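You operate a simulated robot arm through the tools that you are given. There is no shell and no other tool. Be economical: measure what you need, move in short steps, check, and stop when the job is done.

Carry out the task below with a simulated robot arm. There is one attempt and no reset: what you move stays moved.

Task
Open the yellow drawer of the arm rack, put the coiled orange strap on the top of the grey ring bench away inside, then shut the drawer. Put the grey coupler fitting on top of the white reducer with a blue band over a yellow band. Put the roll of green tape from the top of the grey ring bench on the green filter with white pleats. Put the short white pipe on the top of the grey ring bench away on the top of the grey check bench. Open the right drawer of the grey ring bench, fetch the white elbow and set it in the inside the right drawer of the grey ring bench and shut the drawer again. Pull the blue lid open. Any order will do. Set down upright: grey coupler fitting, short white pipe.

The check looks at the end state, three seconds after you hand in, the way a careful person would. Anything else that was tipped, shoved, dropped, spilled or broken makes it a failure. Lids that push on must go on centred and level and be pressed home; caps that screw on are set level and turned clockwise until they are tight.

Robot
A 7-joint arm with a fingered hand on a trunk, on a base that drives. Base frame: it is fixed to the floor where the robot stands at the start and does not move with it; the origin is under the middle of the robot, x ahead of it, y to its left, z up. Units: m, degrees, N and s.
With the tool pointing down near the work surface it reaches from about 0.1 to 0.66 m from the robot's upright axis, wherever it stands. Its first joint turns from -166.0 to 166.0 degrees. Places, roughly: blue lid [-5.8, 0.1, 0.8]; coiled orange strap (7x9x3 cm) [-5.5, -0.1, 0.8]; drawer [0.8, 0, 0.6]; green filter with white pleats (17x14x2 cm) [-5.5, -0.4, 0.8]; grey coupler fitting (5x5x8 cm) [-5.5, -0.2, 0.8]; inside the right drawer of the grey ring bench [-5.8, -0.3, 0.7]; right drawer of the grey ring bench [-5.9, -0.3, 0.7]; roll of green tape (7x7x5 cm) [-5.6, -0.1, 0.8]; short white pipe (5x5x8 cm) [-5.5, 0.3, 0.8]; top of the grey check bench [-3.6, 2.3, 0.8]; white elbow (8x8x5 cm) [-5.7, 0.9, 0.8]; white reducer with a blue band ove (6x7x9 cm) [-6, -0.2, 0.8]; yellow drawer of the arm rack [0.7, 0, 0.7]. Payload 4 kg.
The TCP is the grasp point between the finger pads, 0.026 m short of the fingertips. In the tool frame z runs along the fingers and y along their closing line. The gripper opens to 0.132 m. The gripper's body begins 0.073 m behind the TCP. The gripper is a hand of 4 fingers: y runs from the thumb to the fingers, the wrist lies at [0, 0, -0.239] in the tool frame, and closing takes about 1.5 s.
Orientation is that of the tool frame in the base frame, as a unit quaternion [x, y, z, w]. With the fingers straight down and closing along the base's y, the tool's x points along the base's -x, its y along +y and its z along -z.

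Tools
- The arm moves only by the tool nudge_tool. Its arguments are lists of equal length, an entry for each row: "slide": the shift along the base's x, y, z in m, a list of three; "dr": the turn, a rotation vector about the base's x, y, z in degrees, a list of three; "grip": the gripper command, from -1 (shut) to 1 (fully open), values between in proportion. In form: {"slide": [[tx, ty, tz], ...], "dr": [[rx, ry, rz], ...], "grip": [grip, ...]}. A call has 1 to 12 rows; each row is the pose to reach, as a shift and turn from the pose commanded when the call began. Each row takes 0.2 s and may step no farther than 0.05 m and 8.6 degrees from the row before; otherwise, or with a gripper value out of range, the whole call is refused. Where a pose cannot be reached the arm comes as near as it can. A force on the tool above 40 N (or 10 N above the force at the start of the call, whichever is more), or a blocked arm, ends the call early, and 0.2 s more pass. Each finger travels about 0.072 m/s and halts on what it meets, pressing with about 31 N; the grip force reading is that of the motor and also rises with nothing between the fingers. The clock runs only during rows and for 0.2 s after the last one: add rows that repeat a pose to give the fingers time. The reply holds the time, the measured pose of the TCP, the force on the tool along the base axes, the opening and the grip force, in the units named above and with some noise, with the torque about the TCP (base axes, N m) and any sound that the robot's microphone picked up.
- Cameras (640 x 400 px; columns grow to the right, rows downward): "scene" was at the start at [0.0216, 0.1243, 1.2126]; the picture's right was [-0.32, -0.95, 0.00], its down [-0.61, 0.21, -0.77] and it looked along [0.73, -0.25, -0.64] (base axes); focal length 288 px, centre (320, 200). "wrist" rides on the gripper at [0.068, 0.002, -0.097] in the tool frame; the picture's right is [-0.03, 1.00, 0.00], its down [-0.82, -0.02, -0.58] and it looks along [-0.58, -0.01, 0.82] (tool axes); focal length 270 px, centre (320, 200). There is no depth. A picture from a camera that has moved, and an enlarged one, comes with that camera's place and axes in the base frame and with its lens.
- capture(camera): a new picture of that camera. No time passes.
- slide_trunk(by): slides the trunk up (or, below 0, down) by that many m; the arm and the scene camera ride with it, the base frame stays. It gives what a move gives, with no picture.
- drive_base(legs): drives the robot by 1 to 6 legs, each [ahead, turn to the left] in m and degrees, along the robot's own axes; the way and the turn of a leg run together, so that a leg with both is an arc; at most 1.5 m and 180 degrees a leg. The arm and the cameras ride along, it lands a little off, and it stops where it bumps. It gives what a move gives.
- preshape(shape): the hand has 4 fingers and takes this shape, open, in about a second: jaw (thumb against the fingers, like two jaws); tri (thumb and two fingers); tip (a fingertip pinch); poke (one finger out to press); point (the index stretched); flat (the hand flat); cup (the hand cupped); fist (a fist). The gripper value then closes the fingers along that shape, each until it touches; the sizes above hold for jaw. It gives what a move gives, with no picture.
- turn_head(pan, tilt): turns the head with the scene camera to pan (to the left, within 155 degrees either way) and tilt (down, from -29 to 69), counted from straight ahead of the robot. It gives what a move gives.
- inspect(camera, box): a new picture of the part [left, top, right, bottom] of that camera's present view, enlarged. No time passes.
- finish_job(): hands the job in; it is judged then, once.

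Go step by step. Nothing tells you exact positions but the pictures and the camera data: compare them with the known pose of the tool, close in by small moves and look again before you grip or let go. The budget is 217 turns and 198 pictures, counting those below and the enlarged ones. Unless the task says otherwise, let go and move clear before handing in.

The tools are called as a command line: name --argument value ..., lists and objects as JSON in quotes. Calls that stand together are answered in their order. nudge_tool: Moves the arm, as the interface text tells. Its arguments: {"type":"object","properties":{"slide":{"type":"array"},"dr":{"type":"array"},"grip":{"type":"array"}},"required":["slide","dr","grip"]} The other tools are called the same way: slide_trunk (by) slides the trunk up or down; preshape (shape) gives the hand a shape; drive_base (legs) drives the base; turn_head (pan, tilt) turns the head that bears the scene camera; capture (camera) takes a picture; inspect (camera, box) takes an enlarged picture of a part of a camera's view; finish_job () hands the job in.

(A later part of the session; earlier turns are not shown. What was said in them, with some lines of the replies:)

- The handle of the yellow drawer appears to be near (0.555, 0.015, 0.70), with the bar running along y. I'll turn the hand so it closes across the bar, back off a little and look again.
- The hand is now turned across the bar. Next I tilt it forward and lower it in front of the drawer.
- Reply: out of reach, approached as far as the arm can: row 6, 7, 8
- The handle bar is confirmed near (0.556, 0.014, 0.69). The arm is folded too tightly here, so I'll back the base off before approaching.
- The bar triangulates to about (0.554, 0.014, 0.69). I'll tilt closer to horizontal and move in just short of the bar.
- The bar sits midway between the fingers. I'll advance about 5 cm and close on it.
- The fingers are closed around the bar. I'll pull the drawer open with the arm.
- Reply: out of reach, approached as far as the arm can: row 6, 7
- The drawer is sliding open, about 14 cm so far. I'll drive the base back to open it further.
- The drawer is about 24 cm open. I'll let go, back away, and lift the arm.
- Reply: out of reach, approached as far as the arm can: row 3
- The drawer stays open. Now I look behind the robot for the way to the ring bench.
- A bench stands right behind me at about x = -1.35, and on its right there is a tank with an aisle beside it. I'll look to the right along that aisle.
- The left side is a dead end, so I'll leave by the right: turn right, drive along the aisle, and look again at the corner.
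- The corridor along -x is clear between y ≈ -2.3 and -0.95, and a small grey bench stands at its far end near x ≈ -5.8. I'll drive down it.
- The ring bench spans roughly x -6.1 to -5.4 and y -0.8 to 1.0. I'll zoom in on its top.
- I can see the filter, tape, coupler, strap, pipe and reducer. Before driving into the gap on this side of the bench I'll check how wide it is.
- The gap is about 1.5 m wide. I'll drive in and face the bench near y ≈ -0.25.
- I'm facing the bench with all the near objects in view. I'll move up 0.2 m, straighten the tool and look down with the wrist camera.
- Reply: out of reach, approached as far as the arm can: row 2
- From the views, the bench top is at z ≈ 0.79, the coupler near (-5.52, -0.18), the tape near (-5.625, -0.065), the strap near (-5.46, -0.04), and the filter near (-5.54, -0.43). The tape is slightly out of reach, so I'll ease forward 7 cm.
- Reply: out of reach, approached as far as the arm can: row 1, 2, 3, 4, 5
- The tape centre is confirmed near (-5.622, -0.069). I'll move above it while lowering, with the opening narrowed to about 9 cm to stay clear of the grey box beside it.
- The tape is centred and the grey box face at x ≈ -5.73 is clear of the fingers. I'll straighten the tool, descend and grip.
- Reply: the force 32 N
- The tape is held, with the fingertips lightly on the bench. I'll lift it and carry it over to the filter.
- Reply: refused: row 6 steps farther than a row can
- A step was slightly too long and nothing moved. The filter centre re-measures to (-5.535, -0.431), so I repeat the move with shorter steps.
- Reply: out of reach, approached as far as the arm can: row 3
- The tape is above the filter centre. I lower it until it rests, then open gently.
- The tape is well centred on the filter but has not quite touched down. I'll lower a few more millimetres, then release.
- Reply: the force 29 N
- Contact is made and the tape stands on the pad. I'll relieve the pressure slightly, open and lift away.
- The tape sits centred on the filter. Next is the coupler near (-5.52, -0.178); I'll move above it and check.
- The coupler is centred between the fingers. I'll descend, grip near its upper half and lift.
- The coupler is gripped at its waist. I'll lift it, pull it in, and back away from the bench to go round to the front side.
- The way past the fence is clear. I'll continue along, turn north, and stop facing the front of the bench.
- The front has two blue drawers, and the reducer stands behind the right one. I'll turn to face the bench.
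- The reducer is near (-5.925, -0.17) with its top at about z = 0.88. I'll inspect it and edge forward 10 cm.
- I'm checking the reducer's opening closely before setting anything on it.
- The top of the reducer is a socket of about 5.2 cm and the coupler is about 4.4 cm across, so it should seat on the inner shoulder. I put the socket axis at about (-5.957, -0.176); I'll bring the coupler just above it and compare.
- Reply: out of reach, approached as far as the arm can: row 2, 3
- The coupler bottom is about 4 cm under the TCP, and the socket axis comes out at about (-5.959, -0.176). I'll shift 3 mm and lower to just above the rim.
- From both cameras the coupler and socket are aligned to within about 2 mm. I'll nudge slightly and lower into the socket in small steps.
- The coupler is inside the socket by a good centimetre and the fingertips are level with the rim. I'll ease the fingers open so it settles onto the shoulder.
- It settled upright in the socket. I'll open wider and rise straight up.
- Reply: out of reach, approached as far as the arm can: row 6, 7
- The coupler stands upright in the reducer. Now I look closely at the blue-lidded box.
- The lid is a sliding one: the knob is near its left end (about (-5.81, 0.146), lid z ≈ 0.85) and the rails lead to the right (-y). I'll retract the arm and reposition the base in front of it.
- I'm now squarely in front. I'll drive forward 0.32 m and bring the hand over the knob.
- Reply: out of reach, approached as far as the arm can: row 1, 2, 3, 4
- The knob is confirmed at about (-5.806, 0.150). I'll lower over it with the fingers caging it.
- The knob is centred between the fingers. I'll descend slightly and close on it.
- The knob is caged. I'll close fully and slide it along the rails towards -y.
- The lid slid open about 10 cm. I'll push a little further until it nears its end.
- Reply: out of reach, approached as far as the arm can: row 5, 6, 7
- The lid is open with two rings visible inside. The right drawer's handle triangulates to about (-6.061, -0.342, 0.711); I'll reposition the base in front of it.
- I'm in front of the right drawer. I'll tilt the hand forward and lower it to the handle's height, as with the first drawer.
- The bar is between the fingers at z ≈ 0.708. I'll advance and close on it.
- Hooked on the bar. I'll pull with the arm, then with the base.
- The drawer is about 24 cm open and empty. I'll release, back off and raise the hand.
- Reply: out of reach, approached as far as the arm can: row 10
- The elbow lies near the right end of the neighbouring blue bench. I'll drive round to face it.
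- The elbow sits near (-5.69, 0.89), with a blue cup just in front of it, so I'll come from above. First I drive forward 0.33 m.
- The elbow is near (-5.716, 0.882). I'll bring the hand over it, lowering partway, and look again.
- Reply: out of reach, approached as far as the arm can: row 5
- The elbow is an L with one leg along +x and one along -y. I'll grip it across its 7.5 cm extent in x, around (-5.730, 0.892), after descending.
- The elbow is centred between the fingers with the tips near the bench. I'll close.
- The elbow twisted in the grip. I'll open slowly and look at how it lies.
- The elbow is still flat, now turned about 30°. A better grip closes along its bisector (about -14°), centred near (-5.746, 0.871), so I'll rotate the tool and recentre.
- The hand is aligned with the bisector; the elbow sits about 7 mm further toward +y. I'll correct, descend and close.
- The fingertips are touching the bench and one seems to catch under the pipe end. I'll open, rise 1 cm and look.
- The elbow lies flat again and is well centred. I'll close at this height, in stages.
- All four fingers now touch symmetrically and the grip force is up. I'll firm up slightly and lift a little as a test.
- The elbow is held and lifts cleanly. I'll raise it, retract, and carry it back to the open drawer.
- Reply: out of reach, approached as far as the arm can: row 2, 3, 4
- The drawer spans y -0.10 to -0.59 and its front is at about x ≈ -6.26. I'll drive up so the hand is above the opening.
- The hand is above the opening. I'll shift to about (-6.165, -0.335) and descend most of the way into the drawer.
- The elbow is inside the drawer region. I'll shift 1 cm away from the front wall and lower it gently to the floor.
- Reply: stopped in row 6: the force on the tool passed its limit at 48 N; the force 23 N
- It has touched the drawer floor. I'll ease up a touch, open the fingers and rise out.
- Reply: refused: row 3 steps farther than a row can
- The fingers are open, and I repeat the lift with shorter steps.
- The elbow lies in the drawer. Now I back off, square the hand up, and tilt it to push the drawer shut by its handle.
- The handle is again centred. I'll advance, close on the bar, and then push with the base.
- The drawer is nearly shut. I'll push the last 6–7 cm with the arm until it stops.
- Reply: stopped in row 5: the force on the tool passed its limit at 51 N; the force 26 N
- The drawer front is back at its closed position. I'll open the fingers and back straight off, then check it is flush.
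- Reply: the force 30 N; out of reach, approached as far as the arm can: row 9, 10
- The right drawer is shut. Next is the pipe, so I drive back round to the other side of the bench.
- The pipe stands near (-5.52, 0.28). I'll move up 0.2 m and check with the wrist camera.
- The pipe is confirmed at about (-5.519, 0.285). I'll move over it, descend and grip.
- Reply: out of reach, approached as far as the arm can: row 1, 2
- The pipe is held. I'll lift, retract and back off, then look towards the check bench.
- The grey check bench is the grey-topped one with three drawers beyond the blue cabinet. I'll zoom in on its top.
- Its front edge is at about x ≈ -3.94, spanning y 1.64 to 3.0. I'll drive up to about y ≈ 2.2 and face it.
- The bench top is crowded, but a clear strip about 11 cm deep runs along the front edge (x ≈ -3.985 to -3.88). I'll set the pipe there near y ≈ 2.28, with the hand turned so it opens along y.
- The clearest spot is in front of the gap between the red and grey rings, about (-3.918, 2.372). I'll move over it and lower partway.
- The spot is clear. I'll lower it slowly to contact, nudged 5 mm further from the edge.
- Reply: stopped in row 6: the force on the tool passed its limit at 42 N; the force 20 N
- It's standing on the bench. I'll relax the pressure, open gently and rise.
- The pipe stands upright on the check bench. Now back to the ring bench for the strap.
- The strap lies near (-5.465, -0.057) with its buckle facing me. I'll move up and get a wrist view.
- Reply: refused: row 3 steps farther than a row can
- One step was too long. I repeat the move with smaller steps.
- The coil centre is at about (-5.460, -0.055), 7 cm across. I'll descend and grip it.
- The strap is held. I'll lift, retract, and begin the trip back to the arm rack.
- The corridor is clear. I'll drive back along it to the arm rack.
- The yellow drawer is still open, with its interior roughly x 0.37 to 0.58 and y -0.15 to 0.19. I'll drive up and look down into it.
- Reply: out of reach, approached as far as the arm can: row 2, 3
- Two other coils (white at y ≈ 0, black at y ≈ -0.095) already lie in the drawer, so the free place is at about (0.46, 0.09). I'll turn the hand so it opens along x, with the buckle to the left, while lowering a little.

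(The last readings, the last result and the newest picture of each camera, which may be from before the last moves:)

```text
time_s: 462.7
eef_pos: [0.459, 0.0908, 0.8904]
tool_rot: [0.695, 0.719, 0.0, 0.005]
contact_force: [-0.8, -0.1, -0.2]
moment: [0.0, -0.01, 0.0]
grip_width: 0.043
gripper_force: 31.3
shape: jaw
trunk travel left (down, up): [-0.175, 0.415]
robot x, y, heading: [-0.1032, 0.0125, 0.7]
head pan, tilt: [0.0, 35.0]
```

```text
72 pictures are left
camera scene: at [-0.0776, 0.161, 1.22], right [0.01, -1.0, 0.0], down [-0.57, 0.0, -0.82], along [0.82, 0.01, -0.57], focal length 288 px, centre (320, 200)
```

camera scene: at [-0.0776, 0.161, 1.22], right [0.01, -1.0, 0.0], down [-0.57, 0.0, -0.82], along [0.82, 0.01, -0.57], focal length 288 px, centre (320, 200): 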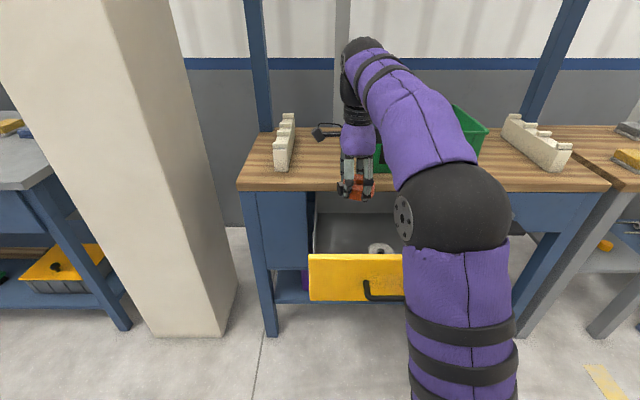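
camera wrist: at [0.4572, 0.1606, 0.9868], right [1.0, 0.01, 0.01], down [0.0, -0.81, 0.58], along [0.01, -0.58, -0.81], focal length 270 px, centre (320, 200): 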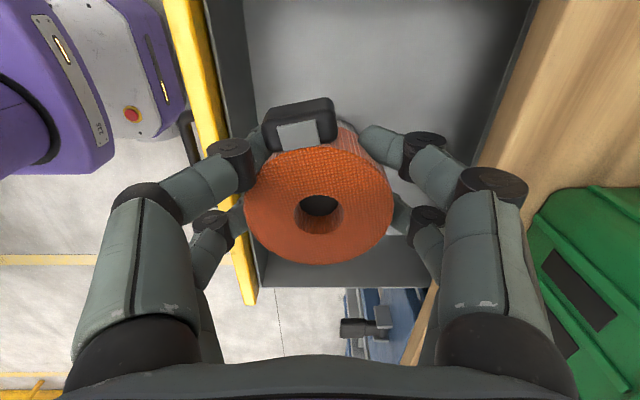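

The free space is under the hand. I'll lower into the drawer, staying clear of the bench edge at x ≈ 0.58.

nudge_tool --slide '[[0, 0, -0.04], [0, 0, -0.08], [0, 0, -0.12], [0, 0, -0.16], [0, 0, -0.18]]' --dr '[[0, 0, 0], [0, 0, 0], [0, 0, 0], [0, 0, 0], [0, 0, 0]]' --grip '[-0.3, -0.3, -0.3, -0.3, -0.3]'

capture --camera "wrist"

capture --camera "scene"

```text
time_s: 463.9
eef_pos: [0.4611, 0.0917, 0.7094]
tool_rot: [0.694, 0.719, 0.0, 0.005]
contact_force: [0.7, 0.3, -0.7]
moment: [0.02, -0.01, -0.01]
grip_width: 0.043
gripper_force: 30.9
shape: jaw
trunk travel left (down, up): [-0.175, 0.415]
robot x, y, heading: [-0.1058, 0.0071, 0.4]
head pan, tilt: [0.0, 35.0]
```

```text
71 pictures are left
camera wrist: at [0.4589, 0.1608, 0.806], right [1.0, 0.01, 0.01], down [0.0, -0.81, 0.58], along [0.01, -0.58, -0.81], focal length 270 px, centre (320, 200)
```

wrist: 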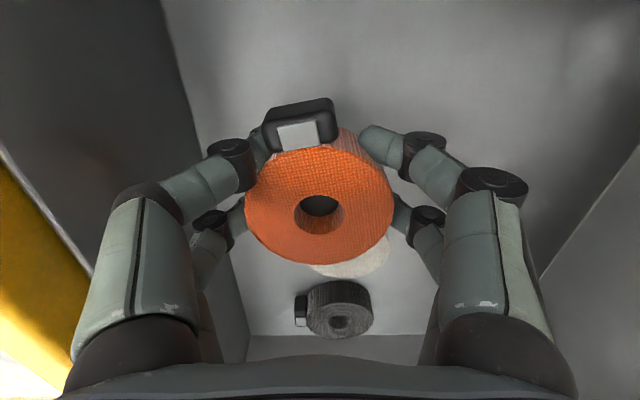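

```text
70 pictures are left
camera scene: at [-0.0776, 0.161, 1.22], right [0.01, -1.0, 0.0], down [-0.57, 0.0, -0.82], along [0.82, 0.01, -0.57], focal length 288 px, centre (320, 200)
```

scene: 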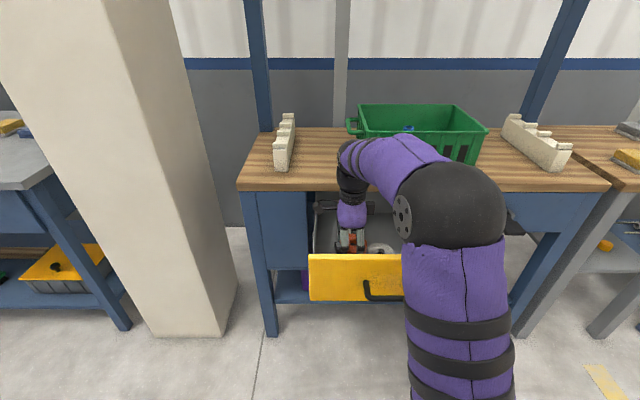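

The white coil lies clear on the far side. I'll lower slowly until the strap touches the floor.

nudge_tool --slide '[[0, 0.002, -0.008], [0, 0.002, -0.015], [0, 0.002, -0.02], [0, 0.002, -0.025], [0, 0.002, -0.03], [0, 0.002, -0.035], [0, 0.002, -0.04]]' --dr '[[0, 0, 0], [0, 0, 0], [0, 0, 0], [0, 0, 0], [0, 0, 0], [0, 0, 0], [0, 0, 0]]' --grip '[-0.3, -0.3, -0.3, -0.3, -0.3, -0.3, -0.3]'

capture --camera "wrist"

```text
time_s: 465.5
eef_pos: [0.4591, 0.0945, 0.6706]
tool_rot: [0.694, 0.72, 0.0, 0.005]
contact_force: [-0.3, -0.6, -1.2]
moment: [-0.02, 0.03, -0.02]
grip_width: 0.0429
gripper_force: 31.3
shape: jaw
trunk travel left (down, up): [-0.175, 0.415]
robot x, y, heading: [-0.1036, 0.0106, 0.7]
head pan, tilt: [0.0, 35.0]
```

```text
69 pictures are left
camera wrist: at [0.4575, 0.1632, 0.7675], right [1.0, 0.01, 0.01], down [0.0, -0.81, 0.58], along [0.01, -0.58, -0.81], focal length 270 px, centre (320, 200)
```

wrist: 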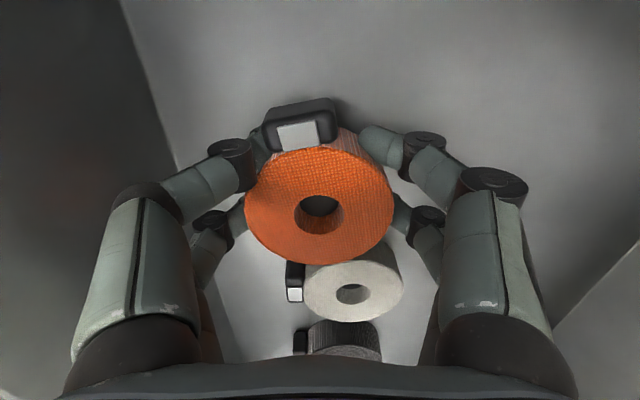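

Still not touching. I'll shift 8 mm away from the white coil and keep lowering.

nudge_tool --slide '[[0, 0.008, 0], [0, 0.008, -0.005], [0, 0.008, -0.01], [0, 0.008, -0.015], [0, 0.008, -0.02], [0, 0.008, -0.025], [0, 0.008, -0.03]]' --dr '[[0, 0, 0], [0, 0, 0], [0, 0, 0], [0, 0, 0], [0, 0, 0], [0, 0, 0], [0, 0, 0]]' --grip '[-0.3, -0.3, -0.3, -0.3, -0.3, -0.3, -0.3]'

capture --camera "wrist"

```text
time_s: 466.9
eef_pos: [0.4626, 0.101, 0.6554]
tool_rot: [0.694, 0.719, 0.006, 0.01]
contact_force: [0.9, -0.8, 18.0]
moment: [-0.28, 0.61, 0.0]
grip_width: 0.0431
gripper_force: 30.6
shape: jaw
trunk travel left (down, up): [-0.175, 0.415]
robot x, y, heading: [-0.1052, 0.01, 0.5]
head pan, tilt: [0.0, 35.0]
stopped in row 6: the force on the tool passed its limit at 45 N (the readings are from after the stop); the commanded pose is now the measured one
```

```text
68 pictures are left
camera wrist: at [0.4588, 0.17, 0.7513], right [1.0, 0.01, 0.02], down [-0.01, -0.81, 0.58], along [0.02, -0.58, -0.81], focal length 270 px, centre (320, 200)
```

wrist: 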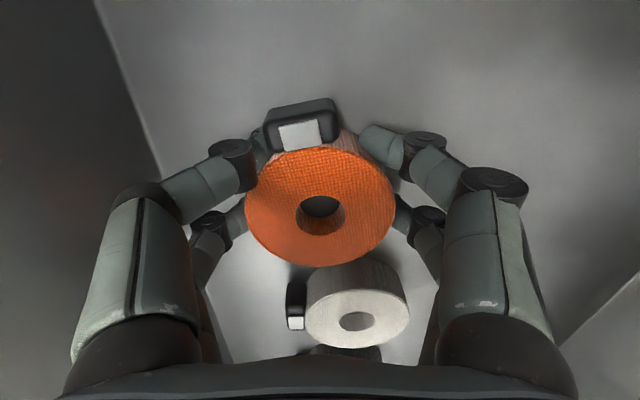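

The strap is on the drawer floor, clear of the white coil. I'll open and rise out.

nudge_tool --slide '[[0, 0, 0.002], [0, 0, 0.002], [0, 0, 0.003], [0, 0, 0.003], [0, 0, 0.03], [0, 0, 0.07], [0, 0, 0.11], [0, 0, 0.15], [0, 0, 0.19], [-0.01, 0, 0.23], [-0.02, 0, 0.27], [-0.04, 0, 0.31]]' --dr '[[0, 0, 0], [0, 0, 0], [0, 0, 0], [0, 0, 0], [0, 0, 0], [0, 0, 0], [0, 0, 0], [0, 0, 0], [0, 0, 0], [0, 0, 0], [0, 0, 0], [0, 0, 0]]' --grip '[-0.1, 0.1, 0.25, 0.25, 0.25, 0.25, 0.25, 0.25, 0.25, 0.25, 0.25, 0.25]'

capture --camera "scene"

capture --camera "wrist"

```text
time_s: 469.4
eef_pos: [0.4193, 0.1035, 0.9619]
tool_rot: [0.694, 0.72, 0.003, 0.008]
contact_force: [0.3, 0.3, -0.2]
moment: [0.03, 0.04, 0.01]
grip_width: 0.0823
gripper_force: 0.1
shape: jaw
trunk travel left (down, up): [-0.175, 0.415]
robot x, y, heading: [-0.1066, 0.0102, 0.6]
head pan, tilt: [0.0, 35.0]
```

```text
67 pictures are left
camera scene: at [-0.0774, 0.1611, 1.22], right [0.01, -1.0, 0.0], down [-0.57, -0.01, -0.82], along [0.82, 0.01, -0.57], focal length 288 px, centre (320, 200)
```

scene: 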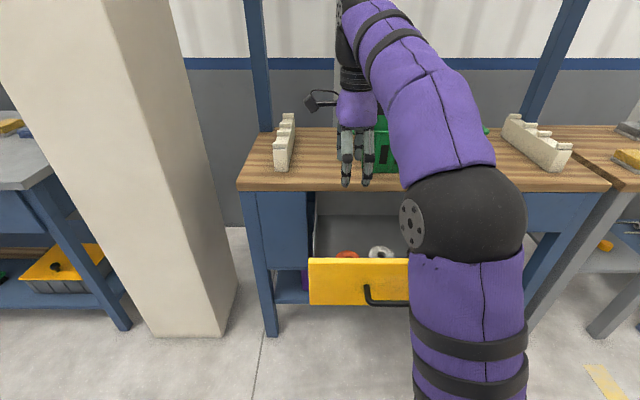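

```text
66 pictures are left
camera wrist: at [0.4175, 0.172, 1.0579], right [1.0, 0.01, 0.02], down [0.0, -0.81, 0.58], along [0.02, -0.58, -0.81], focal length 270 px, centre (320, 200)
```

wrist: 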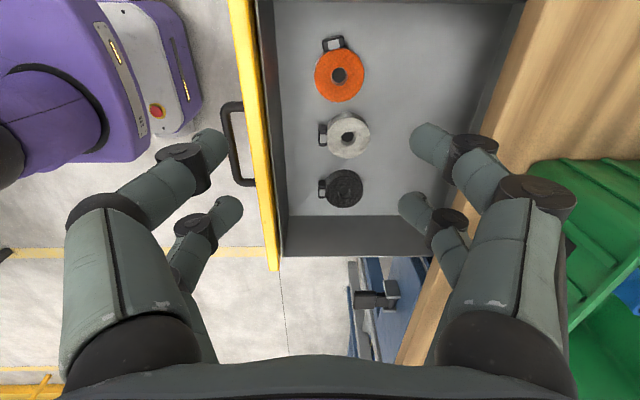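

All three coils lie neatly in the drawer. The handle is at about (0.309, 0.010, 0.693); I'll back off, tilt the hand forward and push it shut as I did with the other.

drive_base --legs '[[-0.345, 0]]'

nudge_tool --slide '[[-0.03, -0.03, 0.02], [-0.06, -0.06, 0.03], [-0.09, -0.088, 0.04]]' --dr '[[0, 0, -1], [0, 0, -2], [0, 0, -2]]' --grip '[0.1, 0.1, 0.1]'

nudge_tool --slide '[[0.03, 0, -0.03], [0.05, 0, -0.06], [0.07, 0, -0.09], [0.09, 0, -0.12], [0.11, 0, -0.16], [0.13, 0, -0.2], [0.15, 0, -0.24], [0.16, 0, -0.27], [0.17, 0, -0.29], [0.175, 0, -0.309], [0.175, 0, -0.309]]' --dr '[[0, -8, 0], [0, -16, 0], [0, -24, 0], [0, -32, 0], [0, -40, 0], [0, -48, 0], [0, -56, 0], [0, -64, 0], [0, -72, 0], [0, -80, 0], [0, -80, 0]]' --grip '[0.1, 0.1, 0.1, 0.1, 0.1, 0.1, 0.1, 0.1, 0.1, 0.1, 0.1]'

capture --camera "wrist"

```text
time_s: 471.7
eef_pos: [0.0782, 0.1008, 0.9625]
tool_rot: [0.694, 0.72, 0.004, 0.009]
contact_force: [0.3, 0.6, -0.7]
moment: [-0.02, 0.01, 0.0]
grip_width: 0.0824
gripper_force: 0.1
shape: jaw
trunk travel left (down, up): [-0.175, 0.415]
robot x, y, heading: [-0.4511, 0.005, 0.5]
head pan, tilt: [0.0, 35.0]
```

```text
time_s: 472.5
eef_pos: [-0.0126, 0.0124, 1.0028]
tool_rot: [0.705, 0.709, 0.003, 0.008]
contact_force: [0.9, 0.1, -0.9]
moment: [-0.04, 0.03, 0.01]
grip_width: 0.0729
gripper_force: 0.0
shape: jaw
trunk travel left (down, up): [-0.175, 0.415]
robot x, y, heading: [-0.4427, 0.0047, 0.9]
head pan, tilt: [0.0, 35.0]
```

```text
time_s: 474.9
eef_pos: [0.1618, 0.0134, 0.6913]
tool_rot: [0.538, 0.538, 0.456, 0.462]
contact_force: [0.7, 0.0, -0.5]
moment: [0.02, 0.02, -0.01]
grip_width: 0.0727
gripper_force: 0.1
shape: jaw
trunk travel left (down, up): [-0.175, 0.415]
robot x, y, heading: [-0.4474, 0.0059, 0.8]
head pan, tilt: [0.0, 35.0]
```

```text
65 pictures are left
camera wrist: at [0.0664, 0.0825, 0.7085], right [0.16, -0.02, 0.99], down [-0.58, -0.81, 0.07], along [0.8, -0.58, -0.14], focal length 270 px, centre (320, 200)
```

wrist: 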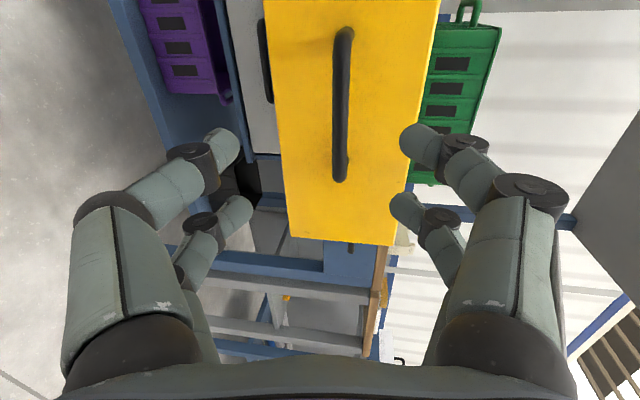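

The bar is centred (y ≈ 0.012, z ≈ 0.69). I'll advance, close on it, and push with the base.

nudge_tool --slide '[[0.03, 0, -0.001], [0.06, 0, -0.002], [0.09, 0, -0.002], [0.12, 0, -0.002], [0.14, 0, -0.002], [0.147, 0, -0.002], [0.147, 0, -0.002], [0.147, 0, -0.002], [0.147, 0, -0.002], [0.147, 0, -0.002], [0.147, 0, -0.002]]' --dr '[[0, 0, 0], [0, 0, 0], [0, 0, 0], [0, 0, 0], [0, 0, 0], [0, 0, 0], [0, 0, 0], [0, 0, 0], [0, 0, 0], [0, 0, 0], [0, 0, 0]]' --grip '[0.1, 0.1, 0.1, 0.0, 0.0, 0.0, -0.4, -1, -1, -1, -1]'

capture --camera "wrist"

drive_base --legs '[[0.19, 0]]'

capture --camera "scene"

```text
time_s: 477.3
eef_pos: [0.3102, 0.0149, 0.6902]
tool_rot: [0.538, 0.538, 0.456, 0.462]
contact_force: [0.8, 0.8, 0.3]
moment: [0.02, 0.02, 0.01]
grip_width: 0.0
gripper_force: 30.8
shape: jaw
trunk travel left (down, up): [-0.175, 0.415]
robot x, y, heading: [-0.4486, 0.0021, 0.6]
head pan, tilt: [0.0, 35.0]
```

```text
64 pictures are left
camera wrist: at [0.2151, 0.0825, 0.7064], right [0.16, -0.02, 0.99], down [-0.58, -0.81, 0.07], along [0.8, -0.58, -0.14], focal length 270 px, centre (320, 200)
```

wrist: 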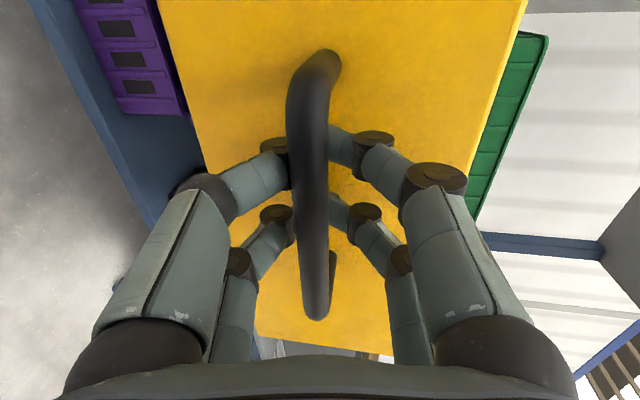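

```text
time_s: 478.9
eef_pos: [0.5035, 0.0184, 0.6905]
tool_rot: [0.537, 0.538, 0.457, 0.461]
contact_force: [-0.7, -1.1, -0.2]
moment: [0.02, 0.02, -0.01]
grip_width: 0.0002
gripper_force: 31.6
shape: jaw
trunk travel left (down, up): [-0.175, 0.415]
robot x, y, heading: [-0.2588, 0.0101, 0.8]
head pan, tilt: [0.0, 35.0]
```

```text
63 pictures are left
camera scene: at [-0.2294, 0.1603, 1.22], right [0.01, -1.0, 0.0], down [-0.57, -0.01, -0.82], along [0.82, 0.01, -0.57], focal length 288 px, centre (320, 200)
```

scene: 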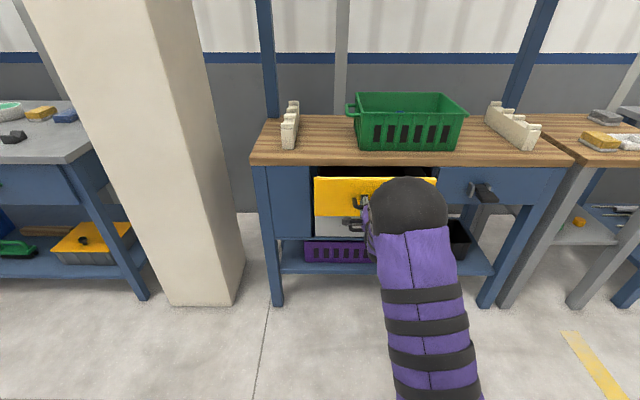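

The drawer is moving in with the push, about 5 cm left. I'll finish with the arm until it stops.

nudge_tool --slide '[[0.02, 0, 0], [0.035, 0, 0], [0.045, 0, 0], [0.052, 0, 0], [0.06, 0, 0], [0.068, 0, 0], [0.076, 0, 0]]' --dr '[[0, 0, 0], [0, 0, 0], [0, 0, 0], [0, 0, 0], [0, 0, 0], [0, 0, 0], [0, 0, 0]]' --grip '[-1, -1, -1, -1, -1, -1, -1]'

capture --camera "scene"

```text
time_s: 480.5
eef_pos: [0.5733, 0.0188, 0.6914]
tool_rot: [0.539, 0.538, 0.457, 0.46]
contact_force: [-24.1, -0.5, 7.2]
moment: [0.09, -0.18, 0.2]
grip_width: 0.0
gripper_force: 31.4
shape: jaw
trunk travel left (down, up): [-0.175, 0.415]
robot x, y, heading: [-0.2558, 0.0092, 1.0]
head pan, tilt: [0.0, 35.0]
stopped in row 7: the force on the tool passed its limit at 44 N (the readings are from after the stop); the commanded pose is now the measured one
```

```text
62 pictures are left
camera scene: at [-0.2325, 0.1602, 1.2202], right [0.01, -1.0, 0.0], down [-0.57, -0.01, -0.82], along [0.82, 0.01, -0.57], focal length 288 px, centre (320, 200)
```

scene: 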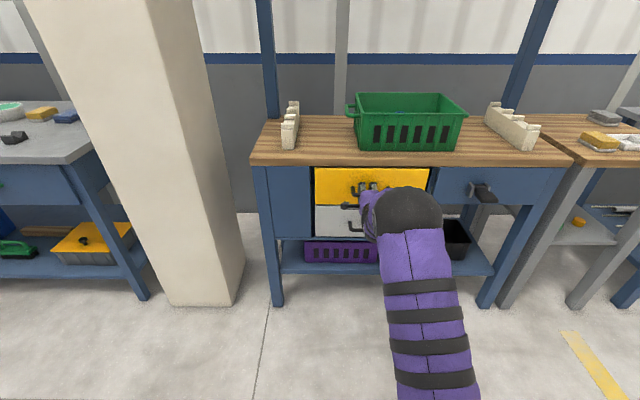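

The drawer met its stop and looks flush. I'll release, back away and check.

nudge_tool --slide '[[-0.005, 0, 0], [-0.005, 0, 0], [-0.005, 0, 0], [-0.005, 0, 0], [-0.005, 0, 0]]' --dr '[[0, 0, 0], [0, 0, 0], [0, 0, 0], [0, 0, 0], [0, 0, 0]]' --grip '[-0.7, -0.3, 0.1, 0.1, 0.1]'

drive_base --legs '[[-0.3, 0]]'

capture --camera "scene"

capture --camera "wrist"

```text
time_s: 481.7
eef_pos: [0.5702, 0.0193, 0.6877]
tool_rot: [0.539, 0.539, 0.455, 0.46]
contact_force: [-16.0, 0.4, -5.3]
moment: [0.02, -0.28, 0.02]
grip_width: 0.0664
gripper_force: 0.1
shape: jaw
trunk travel left (down, up): [-0.175, 0.415]
robot x, y, heading: [-0.2583, 0.0069, 0.7]
head pan, tilt: [0.0, 35.0]
```

```text
time_s: 483.8
eef_pos: [0.2658, 0.0106, 0.6883]
tool_rot: [0.54, 0.538, 0.454, 0.461]
contact_force: [0.1, -0.2, 0.3]
moment: [0.0, -0.01, -0.02]
grip_width: 0.0724
gripper_force: 0.0
shape: jaw
trunk travel left (down, up): [-0.175, 0.415]
robot x, y, heading: [-0.5658, 0.005, 0.5]
head pan, tilt: [0.0, 35.0]
```

```text
61 pictures are left
camera scene: at [-0.5343, 0.1566, 1.22], right [0.01, -1.0, 0.0], down [-0.57, 0.0, -0.82], along [0.82, 0.01, -0.57], focal length 288 px, centre (320, 200)
```

scene: 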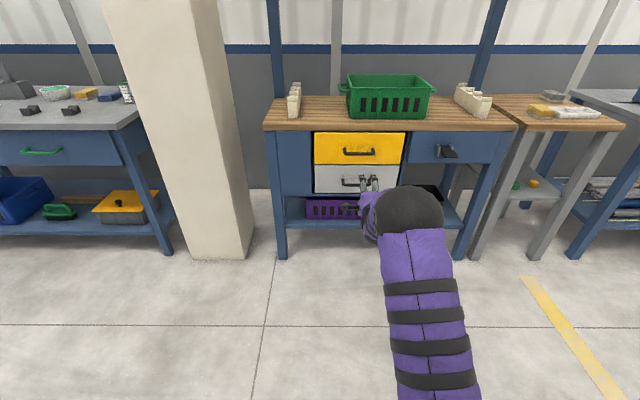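

```text
60 pictures are left
camera wrist: at [0.17, 0.0798, 0.7051], right [0.16, -0.02, 0.99], down [-0.58, -0.81, 0.08], along [0.8, -0.59, -0.14], focal length 270 px, centre (320, 200)
```

wrist: 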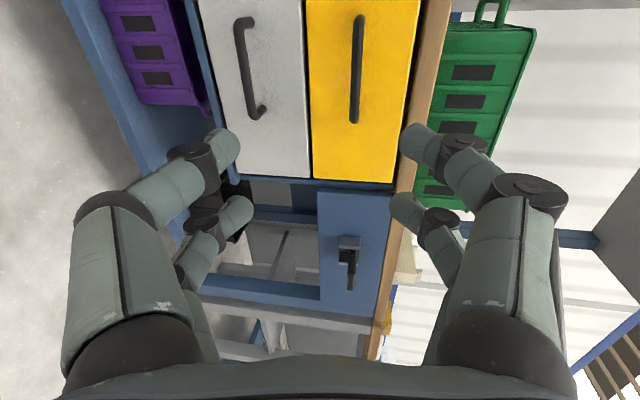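

The yellow drawer is shut flush, and everything else was seen in its place when I left it. I'm handing in.

finish_job

```text
The job is handed in.
```

I finished every part of the task and handed it in; both drawers are shut. The one slip was the elbow, which twisted in my first grip and turned about 30° on its bench before I regripped it. The grader's verdict is not back yet.

- **Orange strap:** it is inside the yellow drawer of the arm rack, next to the two coils already there.
- **Grey coupler:** it stands upright on the white reducer. It fitted inside the reducer's open top, so I let it slide down the last couple of centimetres rather than balance it on the rim.
- **Green tape:** it sits centred on the filter.
- **Short white pipe:** it stands upright on the grey check bench, in the clear strip along the front edge.
- **White elbow:** it lies in the right drawer of the grey ring bench.
- **Blue lid:** it is slid open along its rails by about 12 cm.
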